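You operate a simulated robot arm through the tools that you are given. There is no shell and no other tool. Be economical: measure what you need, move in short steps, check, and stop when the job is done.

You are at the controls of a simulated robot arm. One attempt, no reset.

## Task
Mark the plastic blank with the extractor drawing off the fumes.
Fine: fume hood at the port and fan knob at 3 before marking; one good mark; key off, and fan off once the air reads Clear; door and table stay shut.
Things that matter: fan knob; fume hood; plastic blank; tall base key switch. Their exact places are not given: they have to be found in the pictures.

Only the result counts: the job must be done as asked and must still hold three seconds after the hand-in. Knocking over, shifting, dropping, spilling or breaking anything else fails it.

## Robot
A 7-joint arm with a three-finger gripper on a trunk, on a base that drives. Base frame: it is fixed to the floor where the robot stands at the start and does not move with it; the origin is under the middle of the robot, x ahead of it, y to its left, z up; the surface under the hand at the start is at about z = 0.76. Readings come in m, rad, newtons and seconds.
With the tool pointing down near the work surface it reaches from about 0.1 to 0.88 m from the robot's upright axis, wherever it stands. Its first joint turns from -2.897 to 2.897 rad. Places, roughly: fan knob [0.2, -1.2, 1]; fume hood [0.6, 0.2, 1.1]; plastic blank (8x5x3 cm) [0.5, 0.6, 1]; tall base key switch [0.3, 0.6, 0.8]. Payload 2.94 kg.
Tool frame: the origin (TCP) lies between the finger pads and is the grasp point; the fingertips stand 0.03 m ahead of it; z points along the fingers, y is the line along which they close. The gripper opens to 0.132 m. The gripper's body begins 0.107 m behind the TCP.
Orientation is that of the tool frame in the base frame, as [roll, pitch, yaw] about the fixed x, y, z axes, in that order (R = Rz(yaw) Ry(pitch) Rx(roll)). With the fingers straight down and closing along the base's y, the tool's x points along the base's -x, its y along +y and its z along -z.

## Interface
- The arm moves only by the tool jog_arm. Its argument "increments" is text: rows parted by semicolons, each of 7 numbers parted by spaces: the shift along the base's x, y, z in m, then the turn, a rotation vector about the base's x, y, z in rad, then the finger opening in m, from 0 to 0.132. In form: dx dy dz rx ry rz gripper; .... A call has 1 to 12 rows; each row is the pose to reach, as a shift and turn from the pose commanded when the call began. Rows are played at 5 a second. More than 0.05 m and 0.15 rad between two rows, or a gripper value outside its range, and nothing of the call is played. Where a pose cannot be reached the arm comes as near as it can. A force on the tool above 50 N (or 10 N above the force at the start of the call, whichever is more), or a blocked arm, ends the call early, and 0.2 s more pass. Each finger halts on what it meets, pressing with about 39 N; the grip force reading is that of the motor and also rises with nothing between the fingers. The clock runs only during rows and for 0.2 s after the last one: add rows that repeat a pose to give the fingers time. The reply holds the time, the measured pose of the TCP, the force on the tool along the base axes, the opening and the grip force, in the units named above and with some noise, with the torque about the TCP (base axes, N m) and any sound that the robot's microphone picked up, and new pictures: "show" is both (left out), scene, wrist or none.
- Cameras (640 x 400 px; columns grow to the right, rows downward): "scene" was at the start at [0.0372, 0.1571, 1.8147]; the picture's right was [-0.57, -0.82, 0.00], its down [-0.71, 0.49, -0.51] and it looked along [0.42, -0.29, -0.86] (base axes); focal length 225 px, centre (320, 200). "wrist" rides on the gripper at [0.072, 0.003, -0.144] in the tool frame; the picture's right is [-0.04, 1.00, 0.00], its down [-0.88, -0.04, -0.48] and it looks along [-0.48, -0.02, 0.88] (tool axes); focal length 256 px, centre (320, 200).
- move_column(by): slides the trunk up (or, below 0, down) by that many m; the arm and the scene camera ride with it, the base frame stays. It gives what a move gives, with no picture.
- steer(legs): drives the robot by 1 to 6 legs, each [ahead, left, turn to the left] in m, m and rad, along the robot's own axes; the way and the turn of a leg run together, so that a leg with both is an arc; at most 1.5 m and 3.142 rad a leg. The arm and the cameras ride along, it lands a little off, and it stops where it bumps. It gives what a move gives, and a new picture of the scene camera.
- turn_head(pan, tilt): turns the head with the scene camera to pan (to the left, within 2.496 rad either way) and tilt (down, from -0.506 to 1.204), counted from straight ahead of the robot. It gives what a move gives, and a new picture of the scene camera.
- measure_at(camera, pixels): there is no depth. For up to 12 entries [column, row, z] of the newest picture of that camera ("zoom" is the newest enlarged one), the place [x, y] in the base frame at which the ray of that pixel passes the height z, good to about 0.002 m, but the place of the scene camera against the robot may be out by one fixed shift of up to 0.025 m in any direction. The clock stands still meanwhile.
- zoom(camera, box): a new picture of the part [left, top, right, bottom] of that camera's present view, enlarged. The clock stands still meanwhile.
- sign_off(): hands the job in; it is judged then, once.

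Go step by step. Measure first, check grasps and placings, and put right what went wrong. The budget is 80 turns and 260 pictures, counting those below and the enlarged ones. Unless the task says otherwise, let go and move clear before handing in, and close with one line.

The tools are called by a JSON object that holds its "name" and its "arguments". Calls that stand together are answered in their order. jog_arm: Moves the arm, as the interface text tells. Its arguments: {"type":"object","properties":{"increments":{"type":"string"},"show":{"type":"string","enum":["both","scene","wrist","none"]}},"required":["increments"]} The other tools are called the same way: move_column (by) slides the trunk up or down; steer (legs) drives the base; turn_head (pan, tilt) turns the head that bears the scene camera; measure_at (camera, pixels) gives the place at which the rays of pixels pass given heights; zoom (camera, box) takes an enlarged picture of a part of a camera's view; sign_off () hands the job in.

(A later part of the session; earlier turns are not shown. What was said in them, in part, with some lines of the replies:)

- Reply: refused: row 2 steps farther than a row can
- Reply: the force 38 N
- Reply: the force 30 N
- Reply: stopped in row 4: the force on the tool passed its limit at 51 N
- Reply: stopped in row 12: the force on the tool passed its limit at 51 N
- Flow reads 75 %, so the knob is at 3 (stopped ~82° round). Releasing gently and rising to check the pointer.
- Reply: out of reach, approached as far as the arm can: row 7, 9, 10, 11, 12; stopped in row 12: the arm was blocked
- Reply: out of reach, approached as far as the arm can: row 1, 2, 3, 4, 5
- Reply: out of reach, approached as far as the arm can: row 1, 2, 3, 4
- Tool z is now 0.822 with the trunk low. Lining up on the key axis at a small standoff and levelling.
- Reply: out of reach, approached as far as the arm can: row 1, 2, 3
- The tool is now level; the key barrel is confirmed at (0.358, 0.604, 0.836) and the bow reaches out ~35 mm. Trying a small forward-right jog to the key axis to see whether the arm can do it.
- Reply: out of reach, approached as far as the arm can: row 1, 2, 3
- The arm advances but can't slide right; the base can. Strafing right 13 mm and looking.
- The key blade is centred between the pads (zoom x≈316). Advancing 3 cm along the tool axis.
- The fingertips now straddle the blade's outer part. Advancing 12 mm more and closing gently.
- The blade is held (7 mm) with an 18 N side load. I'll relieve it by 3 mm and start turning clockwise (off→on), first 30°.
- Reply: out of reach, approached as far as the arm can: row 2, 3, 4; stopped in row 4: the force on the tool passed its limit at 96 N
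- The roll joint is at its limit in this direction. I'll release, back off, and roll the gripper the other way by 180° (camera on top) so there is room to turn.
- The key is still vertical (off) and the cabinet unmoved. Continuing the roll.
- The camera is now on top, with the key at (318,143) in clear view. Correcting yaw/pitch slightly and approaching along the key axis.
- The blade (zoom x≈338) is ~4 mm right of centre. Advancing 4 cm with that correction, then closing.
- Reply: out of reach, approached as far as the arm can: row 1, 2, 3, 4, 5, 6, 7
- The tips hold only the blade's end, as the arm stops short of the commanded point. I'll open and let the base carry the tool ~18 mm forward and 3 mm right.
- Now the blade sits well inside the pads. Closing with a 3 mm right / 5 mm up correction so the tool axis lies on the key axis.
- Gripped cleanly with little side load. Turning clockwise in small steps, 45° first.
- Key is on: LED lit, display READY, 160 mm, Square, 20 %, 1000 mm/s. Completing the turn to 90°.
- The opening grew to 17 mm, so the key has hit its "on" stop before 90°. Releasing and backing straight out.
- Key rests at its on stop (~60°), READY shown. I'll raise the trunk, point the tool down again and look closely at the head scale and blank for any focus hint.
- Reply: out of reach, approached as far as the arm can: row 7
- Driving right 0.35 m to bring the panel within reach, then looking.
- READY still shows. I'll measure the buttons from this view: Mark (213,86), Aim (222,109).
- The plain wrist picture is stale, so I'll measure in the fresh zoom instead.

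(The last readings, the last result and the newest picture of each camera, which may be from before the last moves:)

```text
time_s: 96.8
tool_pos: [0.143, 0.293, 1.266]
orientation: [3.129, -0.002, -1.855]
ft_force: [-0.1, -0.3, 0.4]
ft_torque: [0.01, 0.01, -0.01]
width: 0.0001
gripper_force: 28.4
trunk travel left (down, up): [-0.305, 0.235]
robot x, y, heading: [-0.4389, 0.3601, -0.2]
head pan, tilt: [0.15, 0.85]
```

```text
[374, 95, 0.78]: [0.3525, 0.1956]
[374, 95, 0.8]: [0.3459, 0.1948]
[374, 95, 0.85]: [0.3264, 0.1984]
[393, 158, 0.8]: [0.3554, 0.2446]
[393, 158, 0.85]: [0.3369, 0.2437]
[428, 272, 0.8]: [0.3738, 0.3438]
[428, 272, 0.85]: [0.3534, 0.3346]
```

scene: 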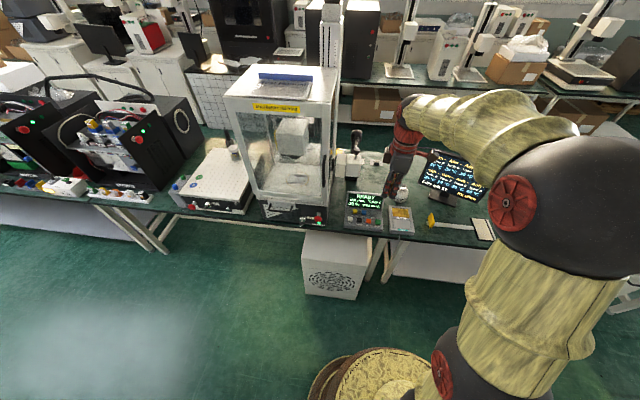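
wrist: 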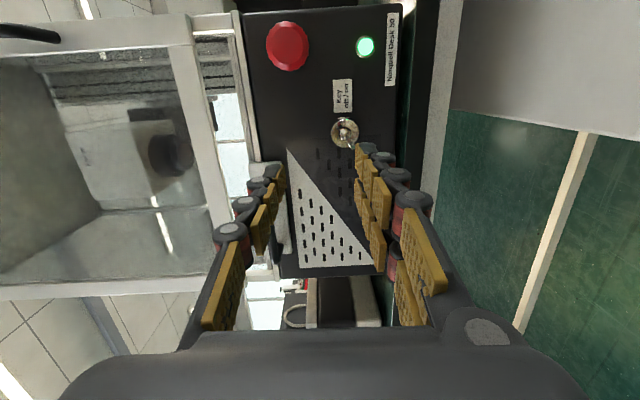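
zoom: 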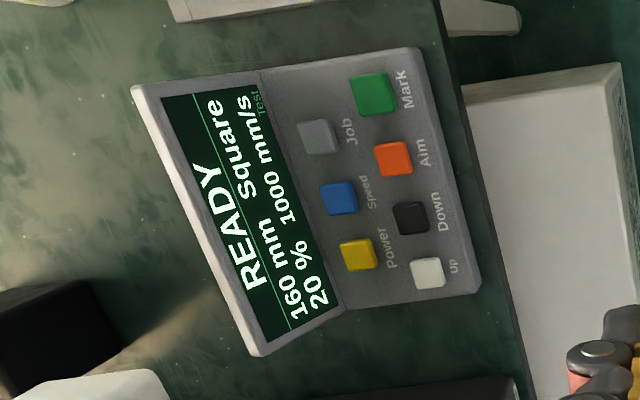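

Mark ≈ (0.340, 0.195, 0.81), Aim ≈ (0.350, 0.244, 0.81). Moving the closed fingers to hover above Aim, to check aim first.

{"name": "jog_arm", "arguments": {"increments": "0.021 -0.005 -0.036 0 0 0 0; 0.042 -0.01 -0.072 0 0 0 0; 0.063 -0.015 -0.108 0 0 0 0; 0.084 -0.02 -0.144 0 0 0 0; 0.105 -0.025 -0.18 0 0 0 0; 0.126 -0.03 -0.216 0 0 0 0; 0.147 -0.035 -0.252 0 0 0 0; 0.168 -0.04 -0.288 0 0 0 0; 0.189 -0.045 -0.324 0 0 0 0; 0.207 -0.05 -0.35 0 0 0 0; 0.207 -0.05 -0.35 0 0 0 0"}}

{"name": "zoom", "arguments": {"camera": "wrist", "box": [220, 100, 420, 240]}}

{"name": "zoom", "arguments": {"camera": "scene", "box": [320, 160, 420, 240]}}

```text
time_s: 99.2
tool_pos: [0.3487, 0.2459, 0.9171]
orientation: [3.129, -0.001, -1.855]
ft_force: [-0.5, 0.0, -0.1]
ft_torque: [0.0, -0.03, 0.01]
width: 0.0
gripper_force: 28.7
trunk travel left (down, up): [-0.305, 0.235]
robot x, y, heading: [-0.4396, 0.364, -0.206]
head pan, tilt: [0.15, 0.85]
```

scene: 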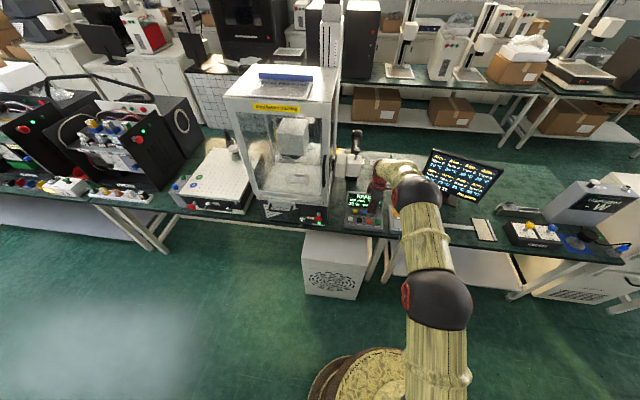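
wrist: 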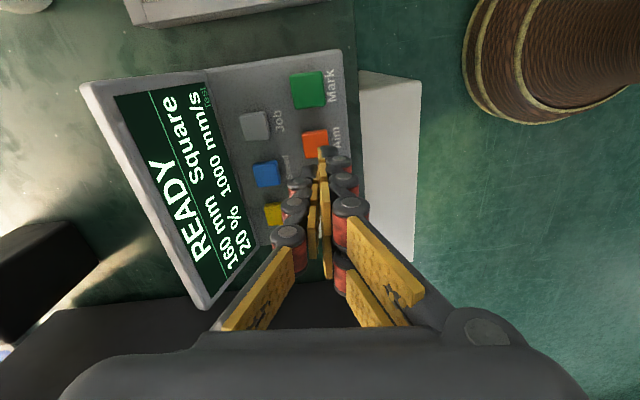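

```text
2.86 times, centred on (320, 170) of wrist
```

zoom: 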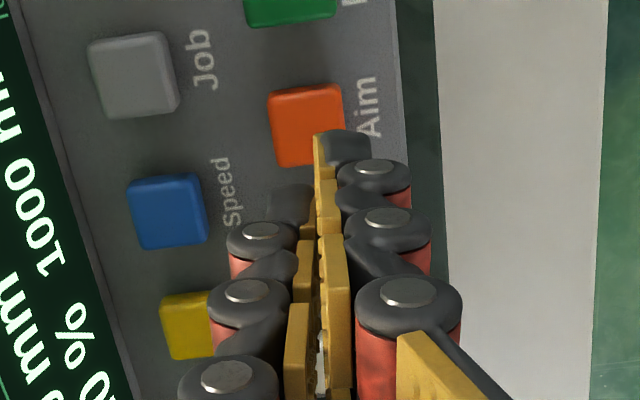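

```text
5.00 times, centred on (370, 200) of scene
```

zoom: 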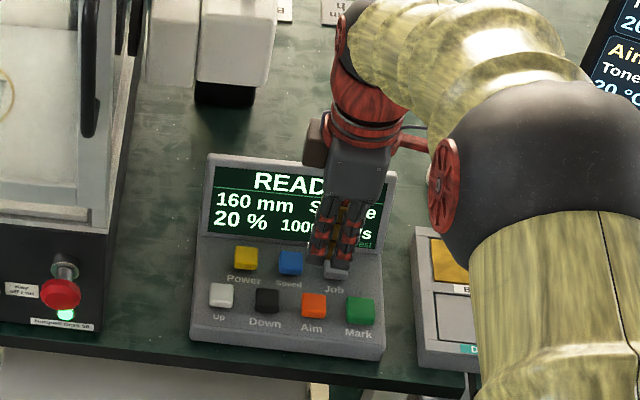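

Re-measuring Aim and Mark from this close view (they lie at wrist (315,144) and (308,90)).

{"name": "measure_at", "arguments": {"camera": "wrist", "pixels": [[314.8, 143.8, 0.79], [314.8, 143.8, 0.81], [314.8, 143.8, 0.83], [308, 90, 0.79], [308, 90, 0.81], [308, 90, 0.83]]}}

```text
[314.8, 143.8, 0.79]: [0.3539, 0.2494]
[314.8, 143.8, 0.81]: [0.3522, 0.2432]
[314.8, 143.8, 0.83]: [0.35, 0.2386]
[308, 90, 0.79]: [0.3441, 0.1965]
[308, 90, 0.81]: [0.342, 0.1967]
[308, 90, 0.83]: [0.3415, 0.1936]
```

Aim at (0.352, 0.2435), Mark at (0.342, 0.1965), tops ≈0.81. Pressing Aim gently and rising.

{"name": "jog_arm", "arguments": {"increments": "0.003 -0.002 -0.03 0 0 0 0; 0.003 -0.002 -0.062 0 0 0 0; 0.003 -0.002 -0.07 0 0 0 0; 0.003 -0.002 -0.075 0 0 0 0; 0.003 -0.002 -0.079 0 0 0 0; 0.003 -0.002 -0.082 0 0 0 0"}}

{"name": "zoom", "arguments": {"camera": "scene", "box": [220, 90, 420, 240]}}

```text
time_s: 100.6
tool_pos: [0.355, 0.2414, 0.8352]
orientation: [3.131, -0.001, -1.855]
ft_force: [-1.6, -0.3, 1.3]
ft_torque: [0.01, 0.0, -0.01]
width: 0.0059
gripper_force: 28.2
trunk travel left (down, up): [-0.305, 0.235]
robot x, y, heading: [-0.4422, 0.3644, -0.206]
head pan, tilt: [0.15, 0.85]
heard: click
```

scene: 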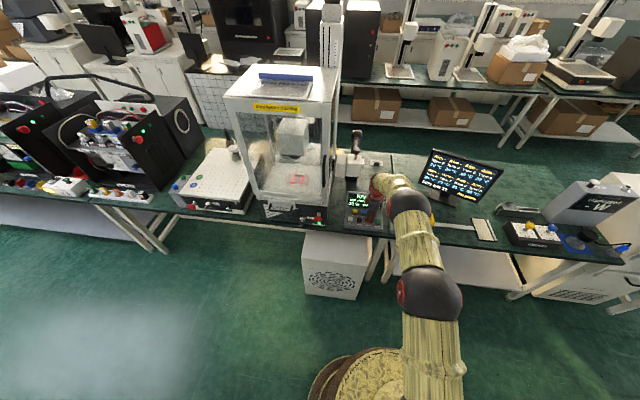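
wrist: 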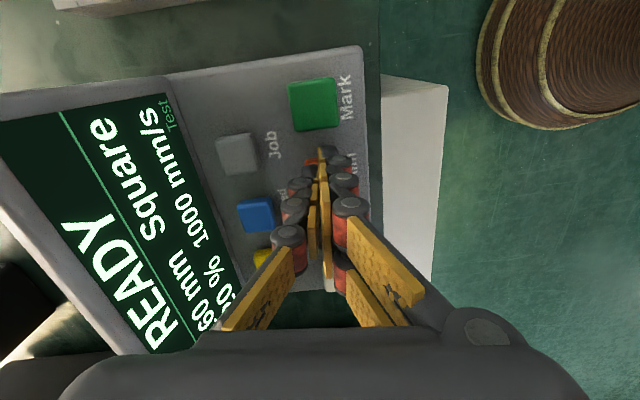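

```text
2.67 times, centred on (320, 165) of scene
```

zoom: 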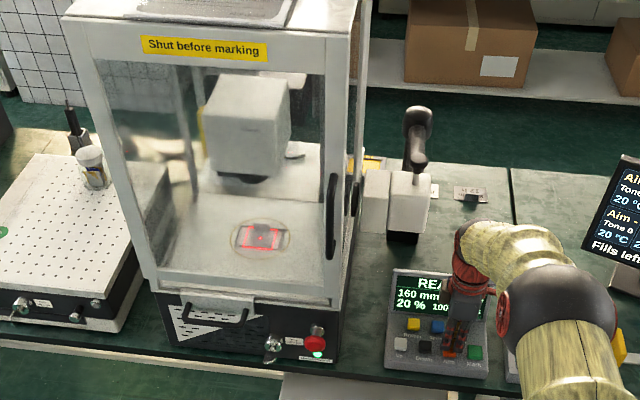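

A click, and a red aim pattern appears on the blank. Enlarging to judge centring and focus.

{"name": "zoom", "arguments": {"camera": "scene", "box": [282, 165, 318, 190]}}

{"name": "jog_arm", "arguments": {"increments": "0 0 0.02 0 0 0 0; -0.006 -0.02 0.04 0 0 0 0; -0.01 -0.046 0.06 0 0 0 0; -0.013 -0.047 0.06 0 0 0 0"}}

{"name": "zoom", "arguments": {"camera": "scene", "box": [282, 165, 318, 190]}}

{"name": "zoom", "arguments": {"camera": "scene", "box": [330, 170, 410, 240]}}

```text
16.00 times, centred on (300, 178) of scene
```

zoom: 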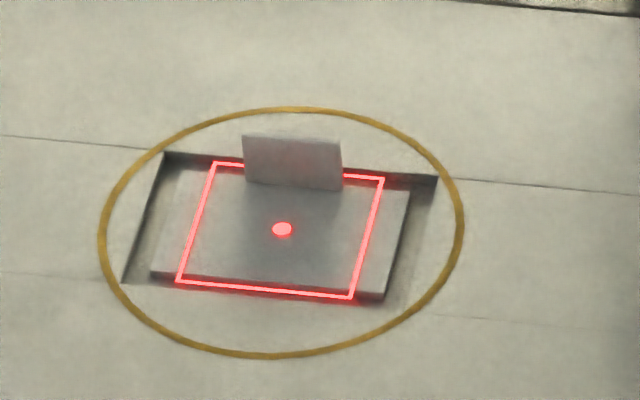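

```text
time_s: 101.6
tool_pos: [0.3402, 0.1932, 0.8959]
orientation: [3.13, -0.002, -1.854]
ft_force: [-0.1, 0.4, -0.1]
ft_torque: [0.0, -0.02, 0.0]
width: 0.0
gripper_force: 28.8
trunk travel left (down, up): [-0.305, 0.235]
robot x, y, heading: [-0.4423, 0.3613, -0.202]
head pan, tilt: [0.15, 0.85]
```

scene: 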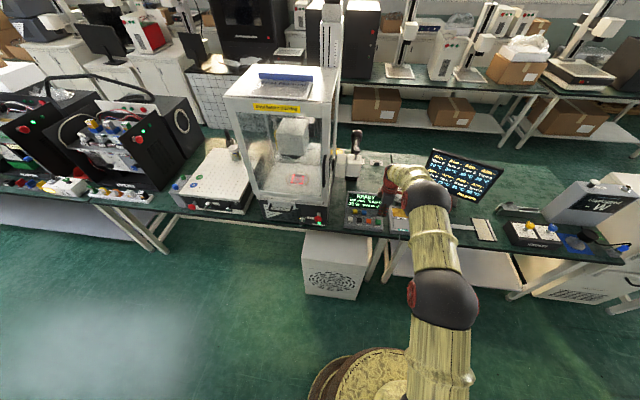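
wrist: 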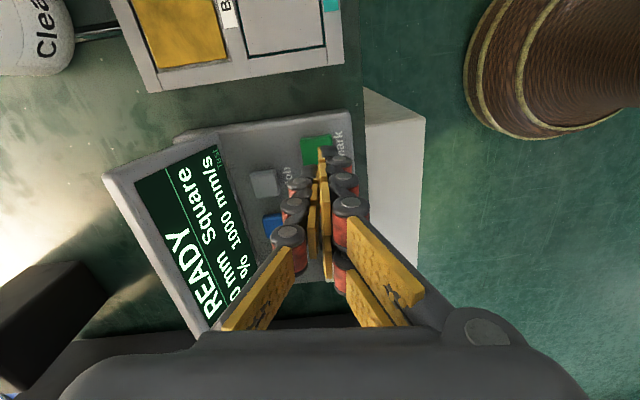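

```text
16.00 times, centred on (300, 178) of scene
```

zoom: 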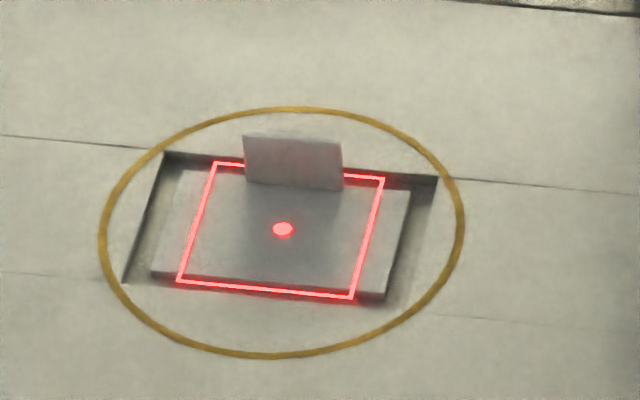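

```text
5.71 times, centred on (370, 205) of scene
```

zoom: 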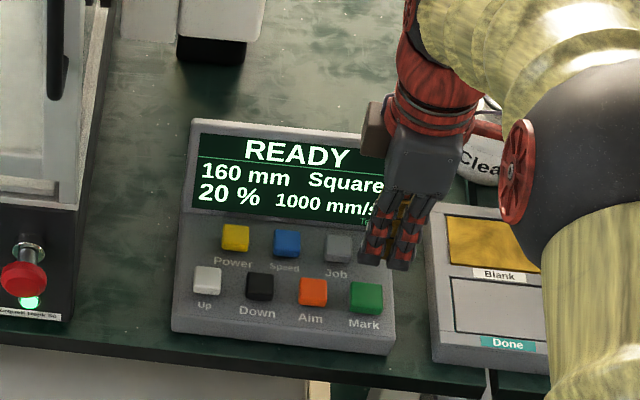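

The aim shows one sharp dot centred on the blank, so focus and position are right. Pressing Mark once.

{"name": "jog_arm", "arguments": {"increments": "0.001 0.003 -0.03 0 0 0 0; 0.001 0.003 -0.045 0 0 0 0; 0.001 0.003 -0.052 0 0 0 0; 0.001 0.003 -0.057 0 0 0 0; 0.001 0.003 -0.061 0 0 0 0; 0.001 0.003 -0.03 0 0 0 0; 0.001 0.003 0.01 0 0 0 0; 0.001 0.003 0.04 0 0 0 0"}}

{"name": "zoom", "arguments": {"camera": "scene", "box": [230, 100, 400, 240]}}

{"name": "zoom", "arguments": {"camera": "scene", "box": [282, 165, 318, 190]}}

```text
time_s: 103.4
tool_pos: [0.3418, 0.197, 0.9353]
orientation: [3.127, -0.001, -1.855]
ft_force: [-0.2, 0.2, -0.7]
ft_torque: [0.02, -0.04, 0.01]
width: 0.0
gripper_force: 28.2
trunk travel left (down, up): [-0.305, 0.235]
robot x, y, heading: [-0.4384, 0.3646, -0.203]
head pan, tilt: [0.15, 0.85]
heard: click
```

scene: 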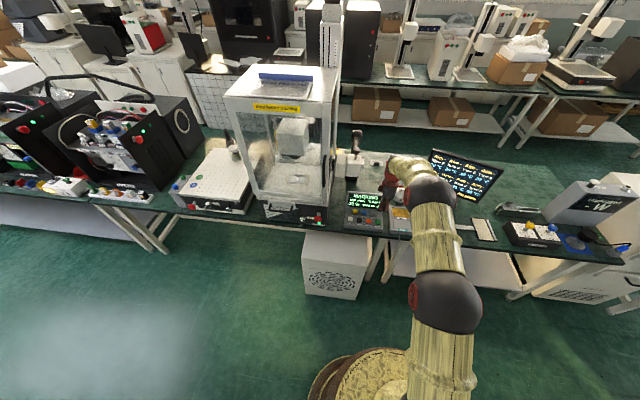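
wrist: 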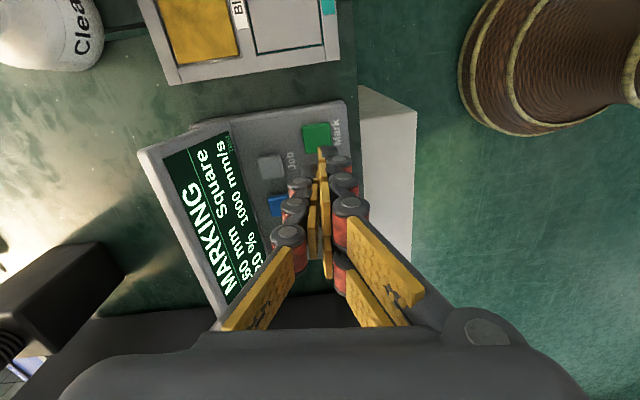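

```text
2.86 times, centred on (315, 170) of scene
```

zoom: 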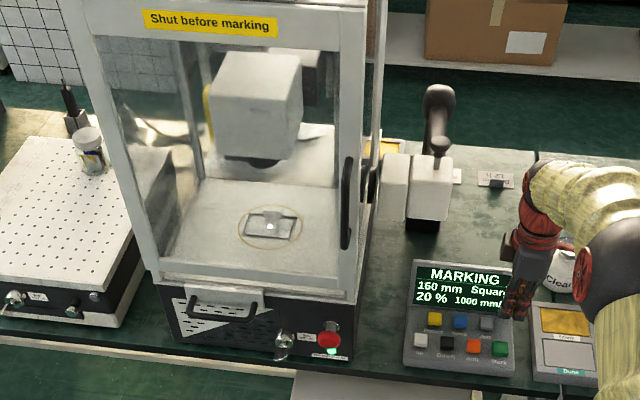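

```text
16.00 times, centred on (300, 178) of scene
```

zoom: 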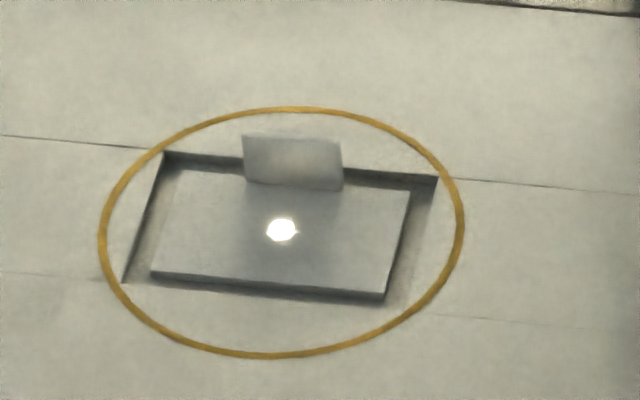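

MARKING is on. I'll lift the arm clear while it runs and check the display again.

{"name": "jog_arm", "arguments": {"increments": "-0.02 0.01 0.033 0 0 0 0; -0.04 0.02 0.066 0 0 0 0; -0.06 0.03 0.099 0 0 0 0; -0.08 0.04 0.132 0 0 0 0; -0.1 0.05 0.165 0 0 0 0; -0.12 0.06 0.198 0 0 0 0; -0.14 0.07 0.231 0 0 0 0; -0.16 0.08 0.264 0 0 0 0; -0.18 0.09 0.297 0 0 0 0; -0.199 0.096 0.33 0 0 0 0; -0.199 0.096 0.33 0 0 0 0; -0.199 0.096 0.33 0 0 0 0", "show": "scene"}}

{"name": "zoom", "arguments": {"camera": "scene", "box": [282, 165, 318, 190]}}

{"name": "zoom", "arguments": {"camera": "scene", "box": [310, 170, 410, 240]}}

```text
time_s: 106.0
tool_pos: [0.1434, 0.2915, 1.266]
orientation: [3.129, -0.002, -1.855]
ft_force: [-0.4, 0.8, 0.6]
ft_torque: [0.02, -0.01, -0.04]
width: 0.0
gripper_force: 28.4
trunk travel left (down, up): [-0.305, 0.235]
robot x, y, heading: [-0.4379, 0.3611, -0.206]
head pan, tilt: [0.15, 0.85]
```

scene: 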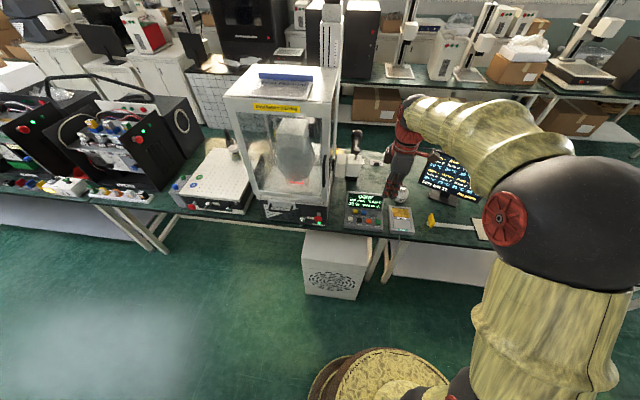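

```text
16.00 times, centred on (300, 178) of scene
```

zoom: 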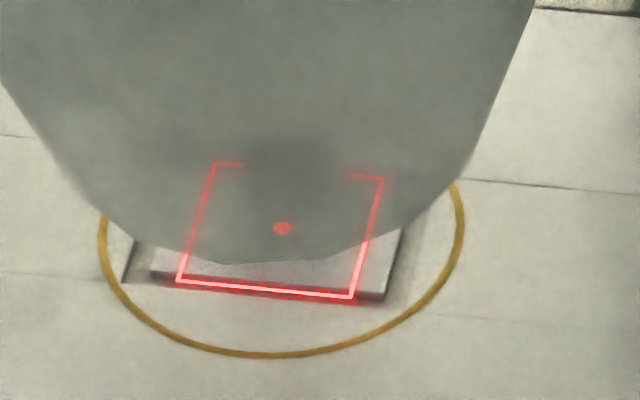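

```text
5.71 times, centred on (360, 205) of scene
```

zoom: 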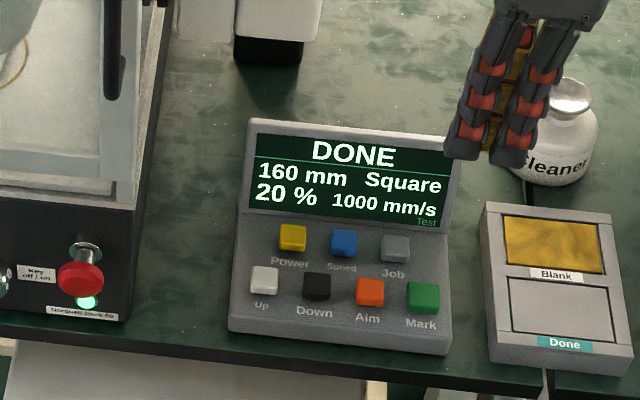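

The display says DONE and fumes are being drawn off. Now back to the key: driving left to the former spot and re-posing the arm.

{"name": "steer", "arguments": {"legs": [[-0.029, 0.3555, 0]]}}

{"name": "jog_arm", "arguments": {"increments": "0 0 0 -0.036 -0.13 0 0; 0 0 0 -0.072 -0.26 0 0; 0 0 -0.01 -0.108 -0.39 0 0; 0 0 -0.02 -0.144 -0.52 0 0; 0 0 -0.03 -0.18 -0.65 0 0; 0 0 -0.04 -0.216 -0.78 0 0; 0 0 -0.05 -0.25 -0.91 0 0; 0 0 -0.06 -0.287 -1.04 0 0.01; 0 0 -0.07 -0.323 -1.17 0 0.03; 0.007 0 -0.08 -0.359 -1.3 0 0.05; 0.013 -0.003 -0.09 -0.39 -1.41 0 0.05; 0.02 -0.006 -0.1 -0.418 -1.514 0 0.05", "show": "none"}}

{"name": "move_column", "arguments": {"by": -0.3}}

{"name": "zoom", "arguments": {"camera": "wrist", "box": [0, 0, 640, 400]}}

```text
time_s: 108.3
tool_pos: [0.1862, 0.6532, 1.2646]
orientation: [3.13, 0.001, -1.846]
ft_force: [0.0, 1.1, 0.6]
ft_torque: [-0.02, -0.01, 0.03]
width: 0.0002
gripper_force: 28.8
trunk travel left (down, up): [-0.305, 0.235]
robot x, y, heading: [-0.3955, 0.7187, -0.197]
head pan, tilt: [0.15, 0.85]
```

scene: 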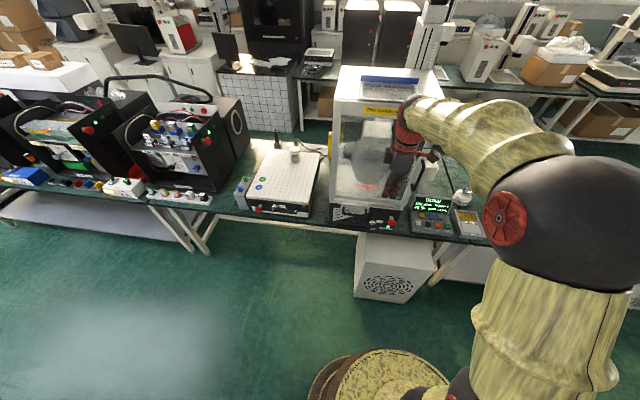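

```text
time_s: 110.9
tool_pos: [0.2066, 0.6457, 1.1648]
orientation: [-1.579, 0.004, -1.839]
ft_force: [-0.4, -0.7, 0.5]
ft_torque: [-0.01, 0.04, 0.01]
width: 0.0502
gripper_force: 0.1
out of reach, approached as far as the arm can: row 9
trunk travel left (down, up): [-0.305, 0.235]
robot x, y, heading: [-0.3944, 0.7184, -0.201]
head pan, tilt: [0.15, 0.85]
```

```text
time_s: 113.9
tool_pos: [0.205, 0.6445, 0.8635]
orientation: [-1.582, 0.005, -1.842]
ft_force: [0.8, -0.9, 0.0]
ft_torque: [-0.03, -0.04, -0.01]
width: 0.0501
gripper_force: 0.0
trunk travel left (down, up): [-0.005, 0.535]
robot x, y, heading: [-0.3959, 0.7153, -0.194]
head pan, tilt: [0.15, 0.85]
```

```text
1.00 times, centred on (320, 200) of wrist (not enlarged: the box is as wide or as high as the picture)
```

zoom: 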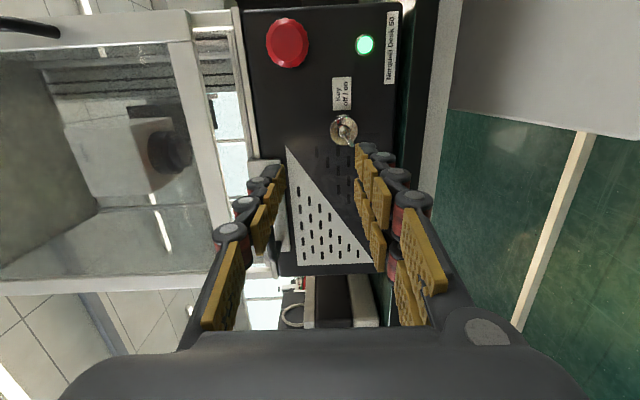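

Same pose as before. Rolling −30° to match the blade's angle and approaching to 5 cm from it.

{"name": "jog_arm", "arguments": {"increments": "0.01 -0.003 -0.012 -0.126 0.035 0 0.05; 0.02 -0.006 -0.0285 -0.252 0.07 0 0.05; 0.03 -0.009 -0.0285 -0.378 0.105 0 0.05; 0.045 -0.0135 -0.0285 -0.505 0.139 0 0.05; 0.055 -0.0165 -0.0285 -0.505 0.139 0 0.05; 0.055 -0.0165 -0.0285 -0.505 0.139 0 0.05", "show": "wrist"}}

{"name": "zoom", "arguments": {"camera": "wrist", "box": [220, 80, 420, 220]}}

```text
time_s: 115.3
tool_pos: [0.2596, 0.6275, 0.8366]
orientation: [-1.582, -0.52, -1.84]
ft_force: [-0.6, 0.5, 0.2]
ft_torque: [0.01, -0.02, -0.01]
width: 0.0502
gripper_force: 0.2
trunk travel left (down, up): [-0.005, 0.535]
robot x, y, heading: [-0.3951, 0.7162, -0.194]
head pan, tilt: [0.15, 0.85]
```

wrist: 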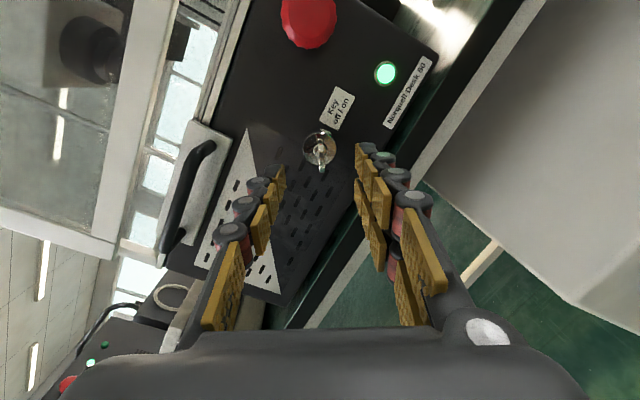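

```text
2.86 times, centred on (320, 150) of wrist
```

zoom: 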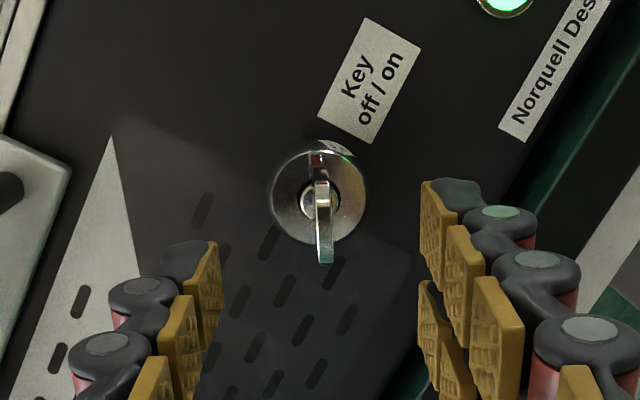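

The blade is centred and parallel to the pads. Advancing to the former grip point and closing.

{"name": "jog_arm", "arguments": {"increments": "0.018 -0.005 0 0 0 0 0.05; 0.036 -0.01 0 0 0 0 0.05; 0.054 -0.015 -0.001 0 0 0 0.05; 0.054 -0.015 -0.001 0 0 0 0.05; 0.054 -0.015 -0.001 0 0 0 0.03; 0.054 -0.015 -0.001 0 0 0 0.01; 0.054 -0.015 -0.001 0 0 0 0; 0.054 -0.015 -0.001 0 0 0 0", "show": "wrist"}}

```text
time_s: 117.1
tool_pos: [0.3153, 0.614, 0.8353]
orientation: [-1.584, -0.519, -1.85]
ft_force: [1.0, -2.7, -3.0]
ft_torque: [-0.19, -0.26, 0.05]
width: 0.0065
gripper_force: 18.4
trunk travel left (down, up): [-0.005, 0.535]
robot x, y, heading: [-0.3941, 0.7167, -0.196]
head pan, tilt: [0.15, 0.85]
```

wrist: 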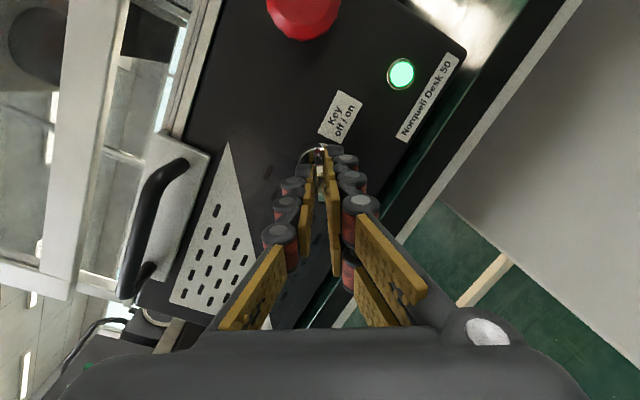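

Gripped (6.5 mm). Turning counter-clockwise 60° back to off.

{"name": "jog_arm", "arguments": {"increments": "0 0 0 -0.126 0.0354 0 0; 0 0 0 -0.252 0.0708 0 0; 0 0 0 -0.378 0.106 0 0; 0 0 0 -0.504 0.142 0 0; 0 0 0 -0.63 0.177 0 0; 0 0 0 -0.756 0.212 0 0; 0 0 0 -0.882 0.248 0 0; 0 0 0 -1.01 0.284 0 0; 0 0 0 -1.01 0.284 0 0"}}

{"name": "zoom", "arguments": {"camera": "wrist", "box": [220, 40, 540, 240]}}

{"name": "zoom", "arguments": {"camera": "scene", "box": [350, 110, 480, 210]}}

```text
time_s: 119.1
tool_pos: [0.3136, 0.6139, 0.8339]
orientation: [-2.668, -1.569, -0.763]
ft_force: [-0.8, -9.9, -3.7]
ft_torque: [-0.09, -0.48, 0.52]
width: 0.0071
gripper_force: 35.4
trunk travel left (down, up): [-0.005, 0.535]
robot x, y, heading: [-0.3948, 0.7168, -0.196]
head pan, tilt: [0.15, 0.85]
```

scene: 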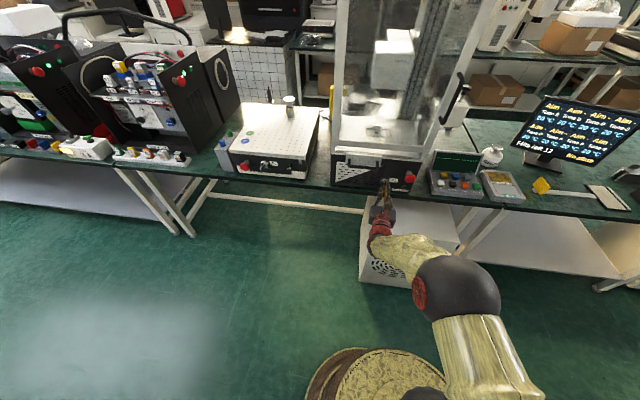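
wrist: 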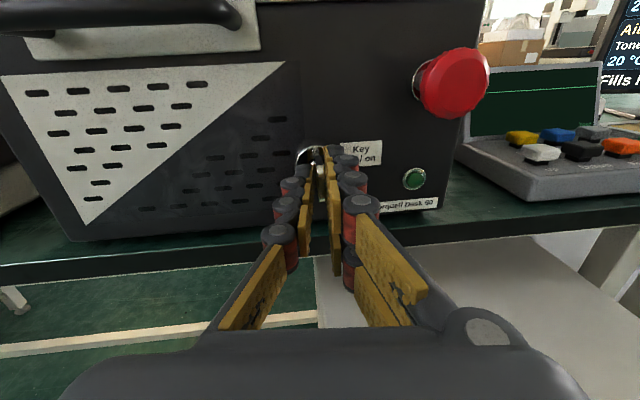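

```text
2.00 times, centred on (380, 140) of wrist
```

zoom: 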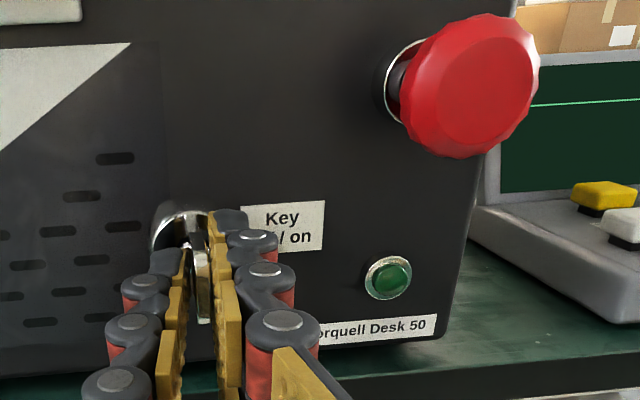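

```text
4.00 times, centred on (415, 160) of scene
```

zoom: 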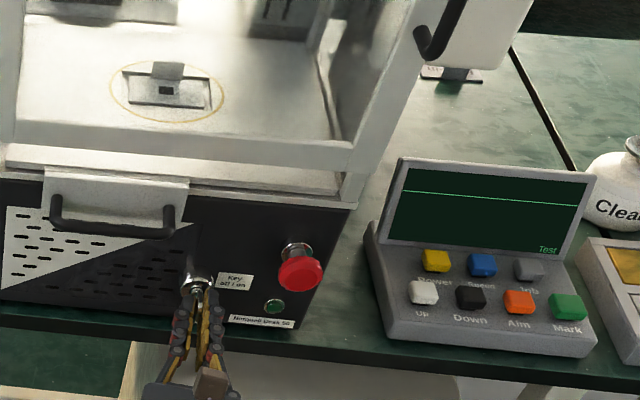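

Key is off (LED dark, display blank) and a small dark square shows on the blank. Releasing, backing out, rolling back, raising the trunk and pointing down.

{"name": "jog_arm", "arguments": {"increments": "0 0 0 0 0 0 0.05; 0 0 0 0 0 0 0.05; 0 0 0 0 0 0 0.05; -0.035 0.01 0 0 0 0 0.05; -0.07 0.02 0 0 0 0 0.05; -0.105 0.03 0.01 0 0 0 0.05; -0.11 0.03 0.03 0.126 -0.035 0 0.05; -0.11 0.03 0.03 0.252 -0.07 0 0.05; -0.11 0.03 0.03 0.378 -0.105 0 0.05; -0.11 0.03 0.03 0.504 -0.14 0 0.05; -0.11 0.03 0.03 0.63 -0.175 0 0.05; -0.11 0.03 0.03 0.756 -0.21 0 0.05", "show": "scene"}}

{"name": "zoom", "arguments": {"camera": "scene", "box": [350, 110, 480, 210]}}

{"name": "jog_arm", "arguments": {"increments": "0 0 0 0.126 -0.035 0 0.05; 0 0 0 0.252 -0.07 0 0.05; 0 0 0 0.378 -0.105 0 0.05; 0 0 0 0.504 -0.14 0 0.05; 0 0 0 0.63 -0.175 0 0.05; 0 0 0 0.756 -0.21 0 0.05", "show": "none"}}

{"name": "move_column", "arguments": {"by": 0.3}}

```text
time_s: 121.7
tool_pos: [0.2027, 0.6438, 0.8659]
orientation: [-1.585, -0.782, -1.838]
ft_force: [0.6, 0.1, -0.5]
ft_torque: [0.02, 0.02, 0.0]
width: 0.0502
gripper_force: 0.1
trunk travel left (down, up): [-0.005, 0.535]
robot x, y, heading: [-0.3939, 0.7154, -0.193]
head pan, tilt: [0.15, 0.85]
```

scene: 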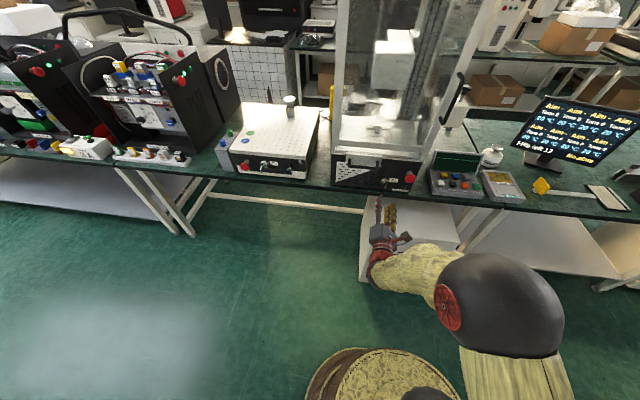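

```text
4.00 times, centred on (415, 160) of scene
```

zoom: 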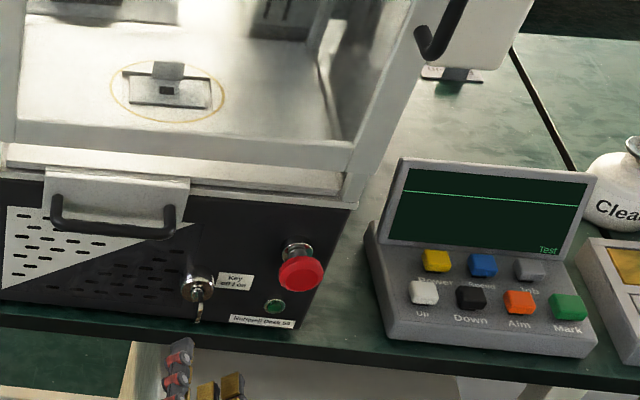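

```text
time_s: 123.1
tool_pos: [0.2038, 0.6439, 0.8655]
orientation: [-1.58, 0.003, -1.839]
ft_force: [-0.3, -0.9, 0.1]
ft_torque: [0.0, -0.03, -0.04]
width: 0.0501
gripper_force: 0.0
trunk travel left (down, up): [-0.005, 0.535]
robot x, y, heading: [-0.3957, 0.7168, -0.194]
head pan, tilt: [0.15, 0.85]
```

```text
time_s: 126.1
tool_pos: [0.2043, 0.6432, 1.1647]
orientation: [-1.584, 0.001, -1.84]
ft_force: [0.1, 0.0, 0.3]
ft_torque: [-0.02, 0.0, 0.0]
width: 0.05
gripper_force: 0.0
trunk travel left (down, up): [-0.305, 0.235]
robot x, y, heading: [-0.3959, 0.719, -0.192]
head pan, tilt: [0.15, 0.85]
```

Trunk is up. Pointing the tool down, turning the wrist back, then driving right to the extractor.

{"name": "jog_arm", "arguments": {"increments": "-0.01 0.003 0.01 0.036 0.13 0 0.06; -0.02 0.006 0.02 0.072 0.26 0 0.06; -0.02 0.006 0.03 0.108 0.39 0 0.06; -0.02 0.006 0.05 0.144 0.52 0 0.06; -0.02 0.006 0.07 0.18 0.65 0 0.06; -0.02 0.006 0.09 0.216 0.78 0 0.06; -0.02 0.006 0.11 0.25 0.91 0 0.06; -0.02 0.006 0.13 0.287 1.04 0 0.06; -0.02 0.006 0.15 0.323 1.17 0 0.06; -0.02 0.006 0.17 0.359 1.3 0 0.06; -0.02 0.006 0.18 0.39 1.41 0 0.06; -0.02 0.006 0.19 0.418 1.514 0 0.06", "show": "none"}}

{"name": "jog_arm", "arguments": {"increments": "0 0 0 0 0 -0.14 0.06; 0 0 0 0 0 -0.28 0.06; 0 0 0 0 0 -0.42 0.06; 0 0 0 0 0 -0.56 0.06; 0 0 0 0 0 -0.7 0.06; 0 0 0 0 0 -0.84 0.06; 0 0 0 0 0 -0.98 0.06; 0 0 0 0 0 -1.12 0.06; 0 0 0 0 0 -1.26 0.06; 0 0 0 0 0 -1.4 0.06; 0 0 0 0 0 -1.5 0.06", "show": "none"}}

{"name": "steer", "arguments": {"legs": [[-0.1, 0, 0], [0, -1.4, 0]]}}

```text
time_s: 128.7
tool_pos: [0.1844, 0.6507, 1.354]
orientation: [3.128, -0.001, -1.841]
ft_force: [0.2, -0.3, 0.7]
ft_torque: [-0.04, 0.04, 0.02]
width: 0.06
gripper_force: 0.1
out of reach, approached as far as the arm can: row 6, 7
trunk travel left (down, up): [-0.305, 0.235]
robot x, y, heading: [-0.3981, 0.7142, -0.194]
head pan, tilt: [0.15, 0.85]
```

```text
time_s: 131.1
tool_pos: [0.1836, 0.6492, 1.3552]
orientation: [3.13, 0.002, 2.94]
ft_force: [0.2, -0.6, -0.7]
ft_torque: [-0.01, 0.04, -0.01]
width: 0.06
gripper_force: 0.0
trunk travel left (down, up): [-0.305, 0.235]
robot x, y, heading: [-0.3923, 0.7178, -0.195]
head pan, tilt: [0.15, 0.85]
```

```text
time_s: 139.0
tool_pos: [-0.1651, -0.7242, 1.3539]
orientation: [3.129, 0.001, 2.974]
ft_force: [0.9, -0.3, -0.1]
ft_torque: [-0.01, 0.01, 0.05]
width: 0.0601
gripper_force: 0.1
trunk travel left (down, up): [-0.305, 0.235]
robot x, y, heading: [-0.742, -0.6748, -0.163]
head pan, tilt: [0.15, 0.85]
```

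scene: 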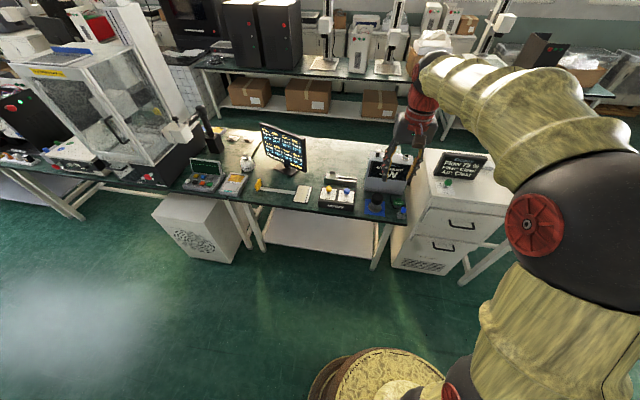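

Extractor display is in view at (460,168). I'll read it, then drive to the earlier spot.

{"name": "zoom", "arguments": {"camera": "scene", "box": [425, 140, 505, 200]}}

{"name": "steer", "arguments": {"legs": [[0, -0.369, 0], [0.4, 0, 0], [0, 0, -0.037]]}}

{"name": "turn_head", "arguments": {"pan": -0.6, "tilt": 0.9}}

{"name": "zoom", "arguments": {"camera": "scene", "box": [220, 160, 320, 260]}}

```text
6.67 times, centred on (465, 170) of scene
```

zoom: 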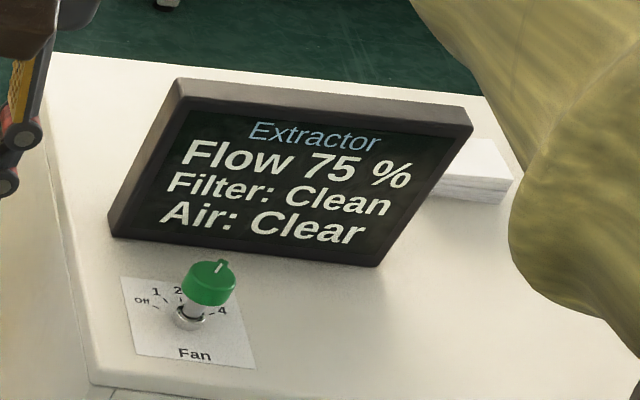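

```text
time_s: 143.8
tool_pos: [0.1731, -1.1613, 1.3538]
orientation: [3.129, 0.0, 2.945]
ft_force: [0.1, -0.2, 0.5]
ft_torque: [-0.03, 0.01, 0.02]
width: 0.0602
gripper_force: 0.1
trunk travel left (down, up): [-0.305, 0.235]
robot x, y, heading: [-0.4072, -1.0934, -0.189]
head pan, tilt: [0.15, 0.85]
```

scene: 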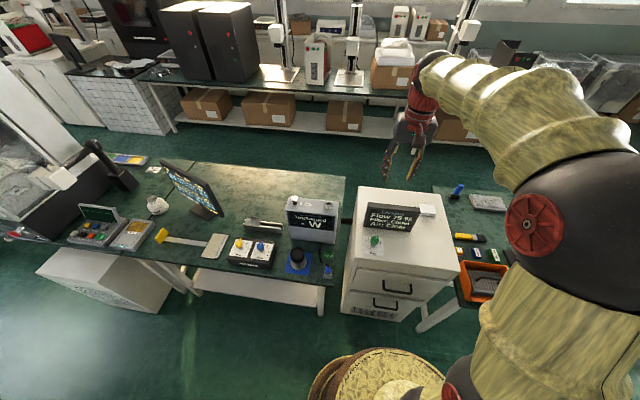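

```text
time_s: 144.9
tool_pos: [0.1724, -1.1611, 1.3545]
orientation: [3.128, 0.002, 2.944]
ft_force: [1.1, -1.0, 0.3]
ft_torque: [0.01, -0.03, 0.02]
width: 0.0599
gripper_force: 0.2
trunk travel left (down, up): [-0.305, 0.235]
robot x, y, heading: [-0.4074, -1.0937, -0.192]
head pan, tilt: [-0.6, 0.901]
```

scene: 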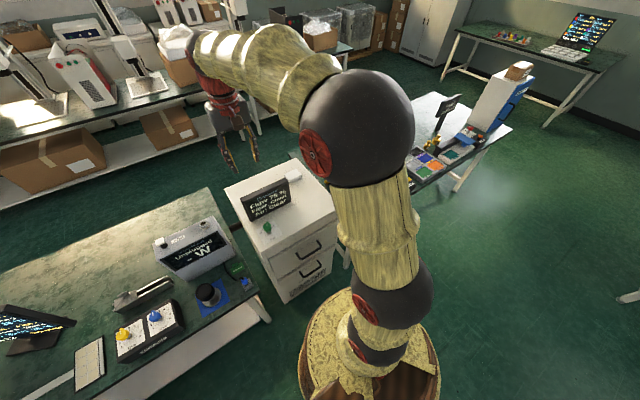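

```text
4.00 times, centred on (270, 210) of scene
```

zoom: 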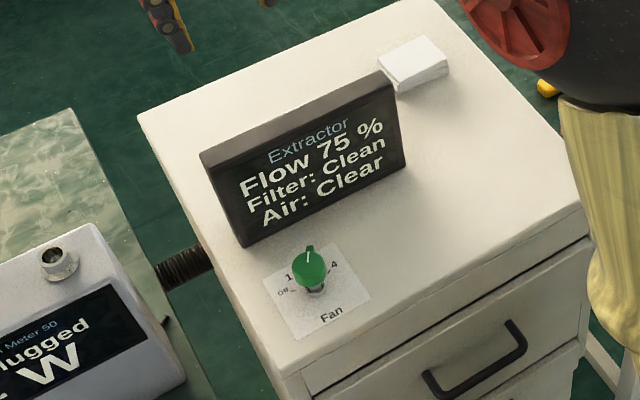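

Air reads Clear, so the fan can go off. Moving above the knob with the wrist at the earlier end angle (yaw 2.30).

{"name": "jog_arm", "arguments": {"increments": "-0.003 0.002 -0.03 0 0 -0.09 0.06; -0.006 0.003 -0.065 0 0 -0.18 0.06; -0.009 0.005 -0.1 0 0 -0.27 0.06; -0.012 0.006 -0.135 0 0 -0.36 0.06; -0.015 0.008 -0.17 0 0 -0.45 0.06; -0.0175 0.009 -0.2 0 0 -0.54 0.06; -0.0175 0.009 -0.24 0 0 -0.645 0.06; -0.0175 0.009 -0.28 0 0 -0.645 0.06; -0.0175 0.009 -0.3 0 0 -0.645 0.06; -0.0175 0.009 -0.3 0 0 -0.645 0.06"}}

{"name": "zoom", "arguments": {"camera": "wrist", "box": [220, 100, 420, 240]}}

```text
time_s: 147.1
tool_pos: [0.1534, -1.1535, 1.053]
orientation: [3.13, 0.002, 2.297]
ft_force: [0.8, 0.1, -0.6]
ft_torque: [0.01, 0.03, 0.0]
width: 0.0599
gripper_force: 0.2
trunk travel left (down, up): [-0.305, 0.235]
robot x, y, heading: [-0.4085, -1.0962, -0.195]
head pan, tilt: [-0.6, 0.901]
```

scene: 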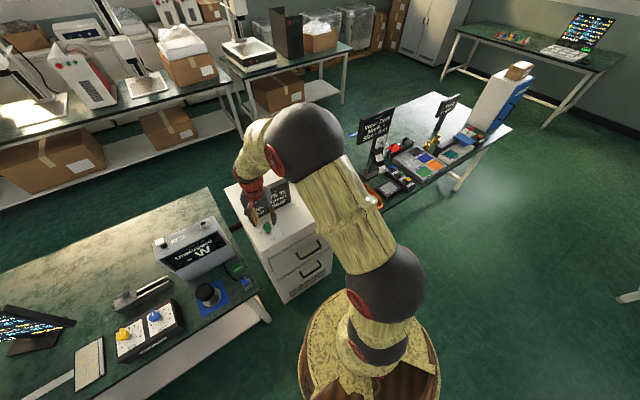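
wrist: 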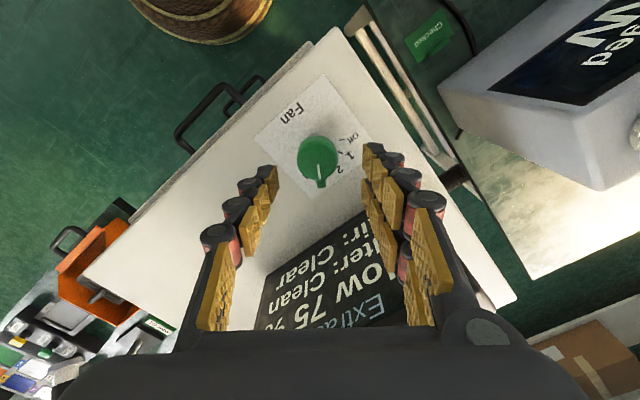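

```text
2.86 times, centred on (320, 170) of wrist
```

zoom: 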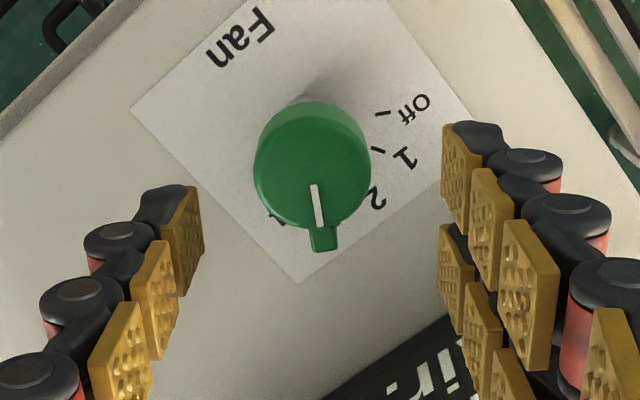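

Pointer at 3, knob centred between the pads. Descending, gripping.

{"name": "jog_arm", "arguments": {"increments": "0 0 -0.03 0 0 0 0.06; 0.001 -0.001 -0.055 0 0 0 0.06; 0.001 -0.001 -0.055 0 0 0 0.04; 0.001 -0.001 -0.055 0 0 0 0.02; 0.001 -0.001 -0.055 0 0 0 0.02; 0.001 -0.001 -0.055 0 0 0 0.02", "show": "wrist"}}

```text
time_s: 148.5
tool_pos: [0.1561, -1.156, 0.9994]
orientation: [3.13, 0.002, 2.299]
ft_force: [1.7, 0.2, -1.6]
ft_torque: [-0.17, -0.05, -0.01]
width: 0.0329
gripper_force: 32.5
trunk travel left (down, up): [-0.305, 0.235]
robot x, y, heading: [-0.4046, -1.0942, -0.19]
head pan, tilt: [-0.6, 0.901]
5 turns are left
```

wrist: 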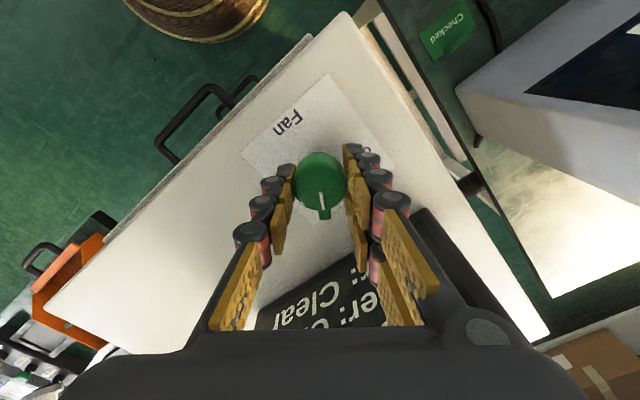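

Gripped; five turns left. Turning +90° back to Off.

{"name": "jog_arm", "arguments": {"increments": "0 0 0 0 0 0.131 0.02; 0 0 0 0 0 0.262 0.02; 0 0 0 0 0 0.393 0.02; 0 0 0 0 0 0.524 0.02; 0 0 0 0 0 0.655 0.02; 0 0 0 0 0 0.785 0.02; 0 0 0 0 0 0.916 0.02; 0 0 0 0 0 1.047 0.02; 0 0 0 0 0 1.178 0.02; 0 0 0 0 0 1.309 0.02; 0 0 0 0 0 1.44 0.02; 0 0 0 0 0 1.56 0.02"}}

{"name": "zoom", "arguments": {"camera": "scene", "box": [220, 160, 320, 260]}}

```text
time_s: 151.1
tool_pos: [0.1545, -1.1522, 0.9991]
orientation: [3.129, -0.003, -2.42]
ft_force: [5.6, 13.9, 2.6]
ft_torque: [0.04, -0.1, 0.03]
width: 0.0321
gripper_force: 45.3
trunk travel left (down, up): [-0.305, 0.235]
robot x, y, heading: [-0.4076, -1.0962, -0.191]
head pan, tilt: [-0.6, 0.901]
```

scene: 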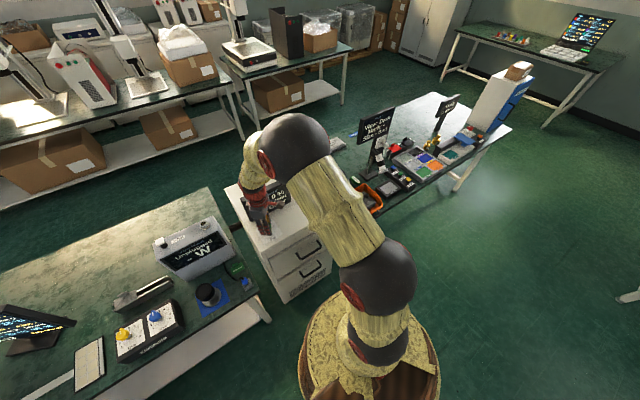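
wrist: 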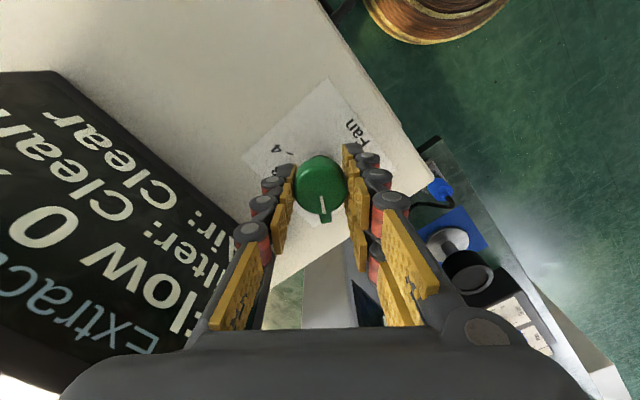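

```text
4.00 times, centred on (270, 210) of scene
4 turns are left
```

zoom: 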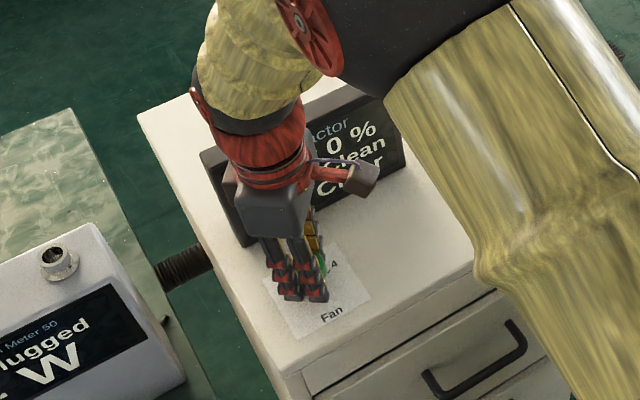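

Flow reads 0 %, so the knob is at Off. Releasing and rising clear.

{"name": "jog_arm", "arguments": {"increments": "0 0 0 0 0 0 0.05; 0 0 0 0 0 0 0.06; 0 0 0 0 0 0 0.06; 0 0 0.04 0 0 0 0.06; 0 0 0.08 0 0 0 0.06; 0 0 0.12 0 0 0 0.06; -0.03 0 0.15 0 0 0 0.06; -0.06 0 0.18 0 0 0 0.06"}}

{"name": "zoom", "arguments": {"camera": "scene", "box": [220, 160, 320, 260]}}

```text
time_s: 152.9
tool_pos: [0.092, -1.1522, 1.1836]
orientation: [3.129, 0.0, -2.424]
ft_force: [-0.3, -0.4, 0.0]
ft_torque: [0.04, -0.04, -0.03]
width: 0.0603
gripper_force: 0.0
trunk travel left (down, up): [-0.305, 0.235]
robot x, y, heading: [-0.4084, -1.095, -0.192]
head pan, tilt: [-0.6, 0.901]
```

scene: 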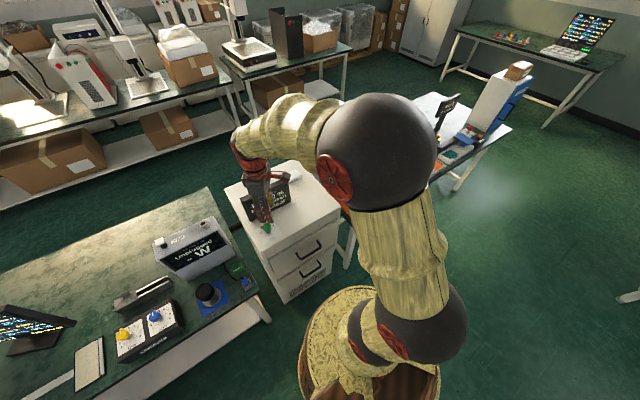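
wrist: 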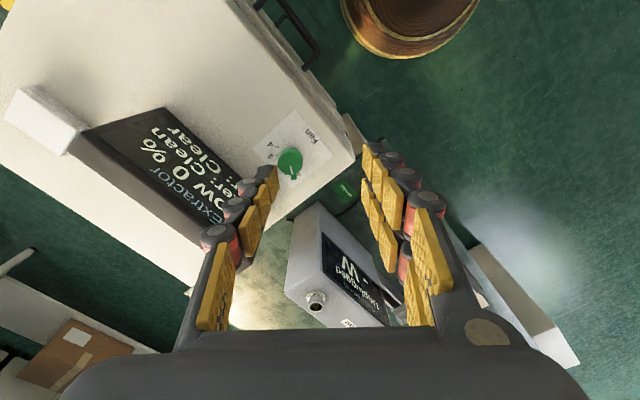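

```text
4.00 times, centred on (270, 210) of scene
3 turns are left
```

zoom: 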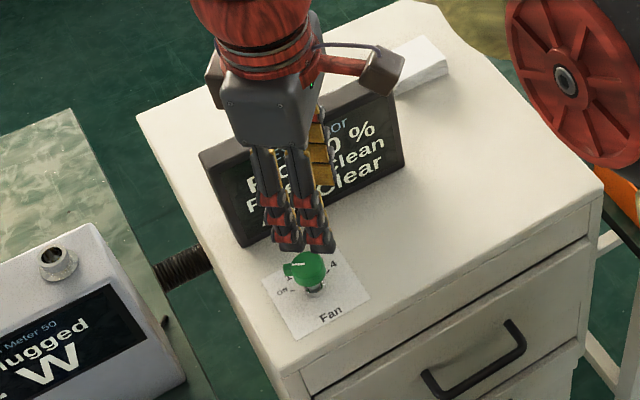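

The fan is off (0 %), the air reads Clear, the key is off, the blank carries one mark, and the arm is clear, so I'm handing in.

{"name": "sign_off", "arguments": {}}

```text
The job is handed in.
```

I marked the plastic blank once with the hood at the port and the fan at 3, and the panel showed DONE. I then turned the key off, and turned the fan off once the air read Clear; I never opened the door or table.
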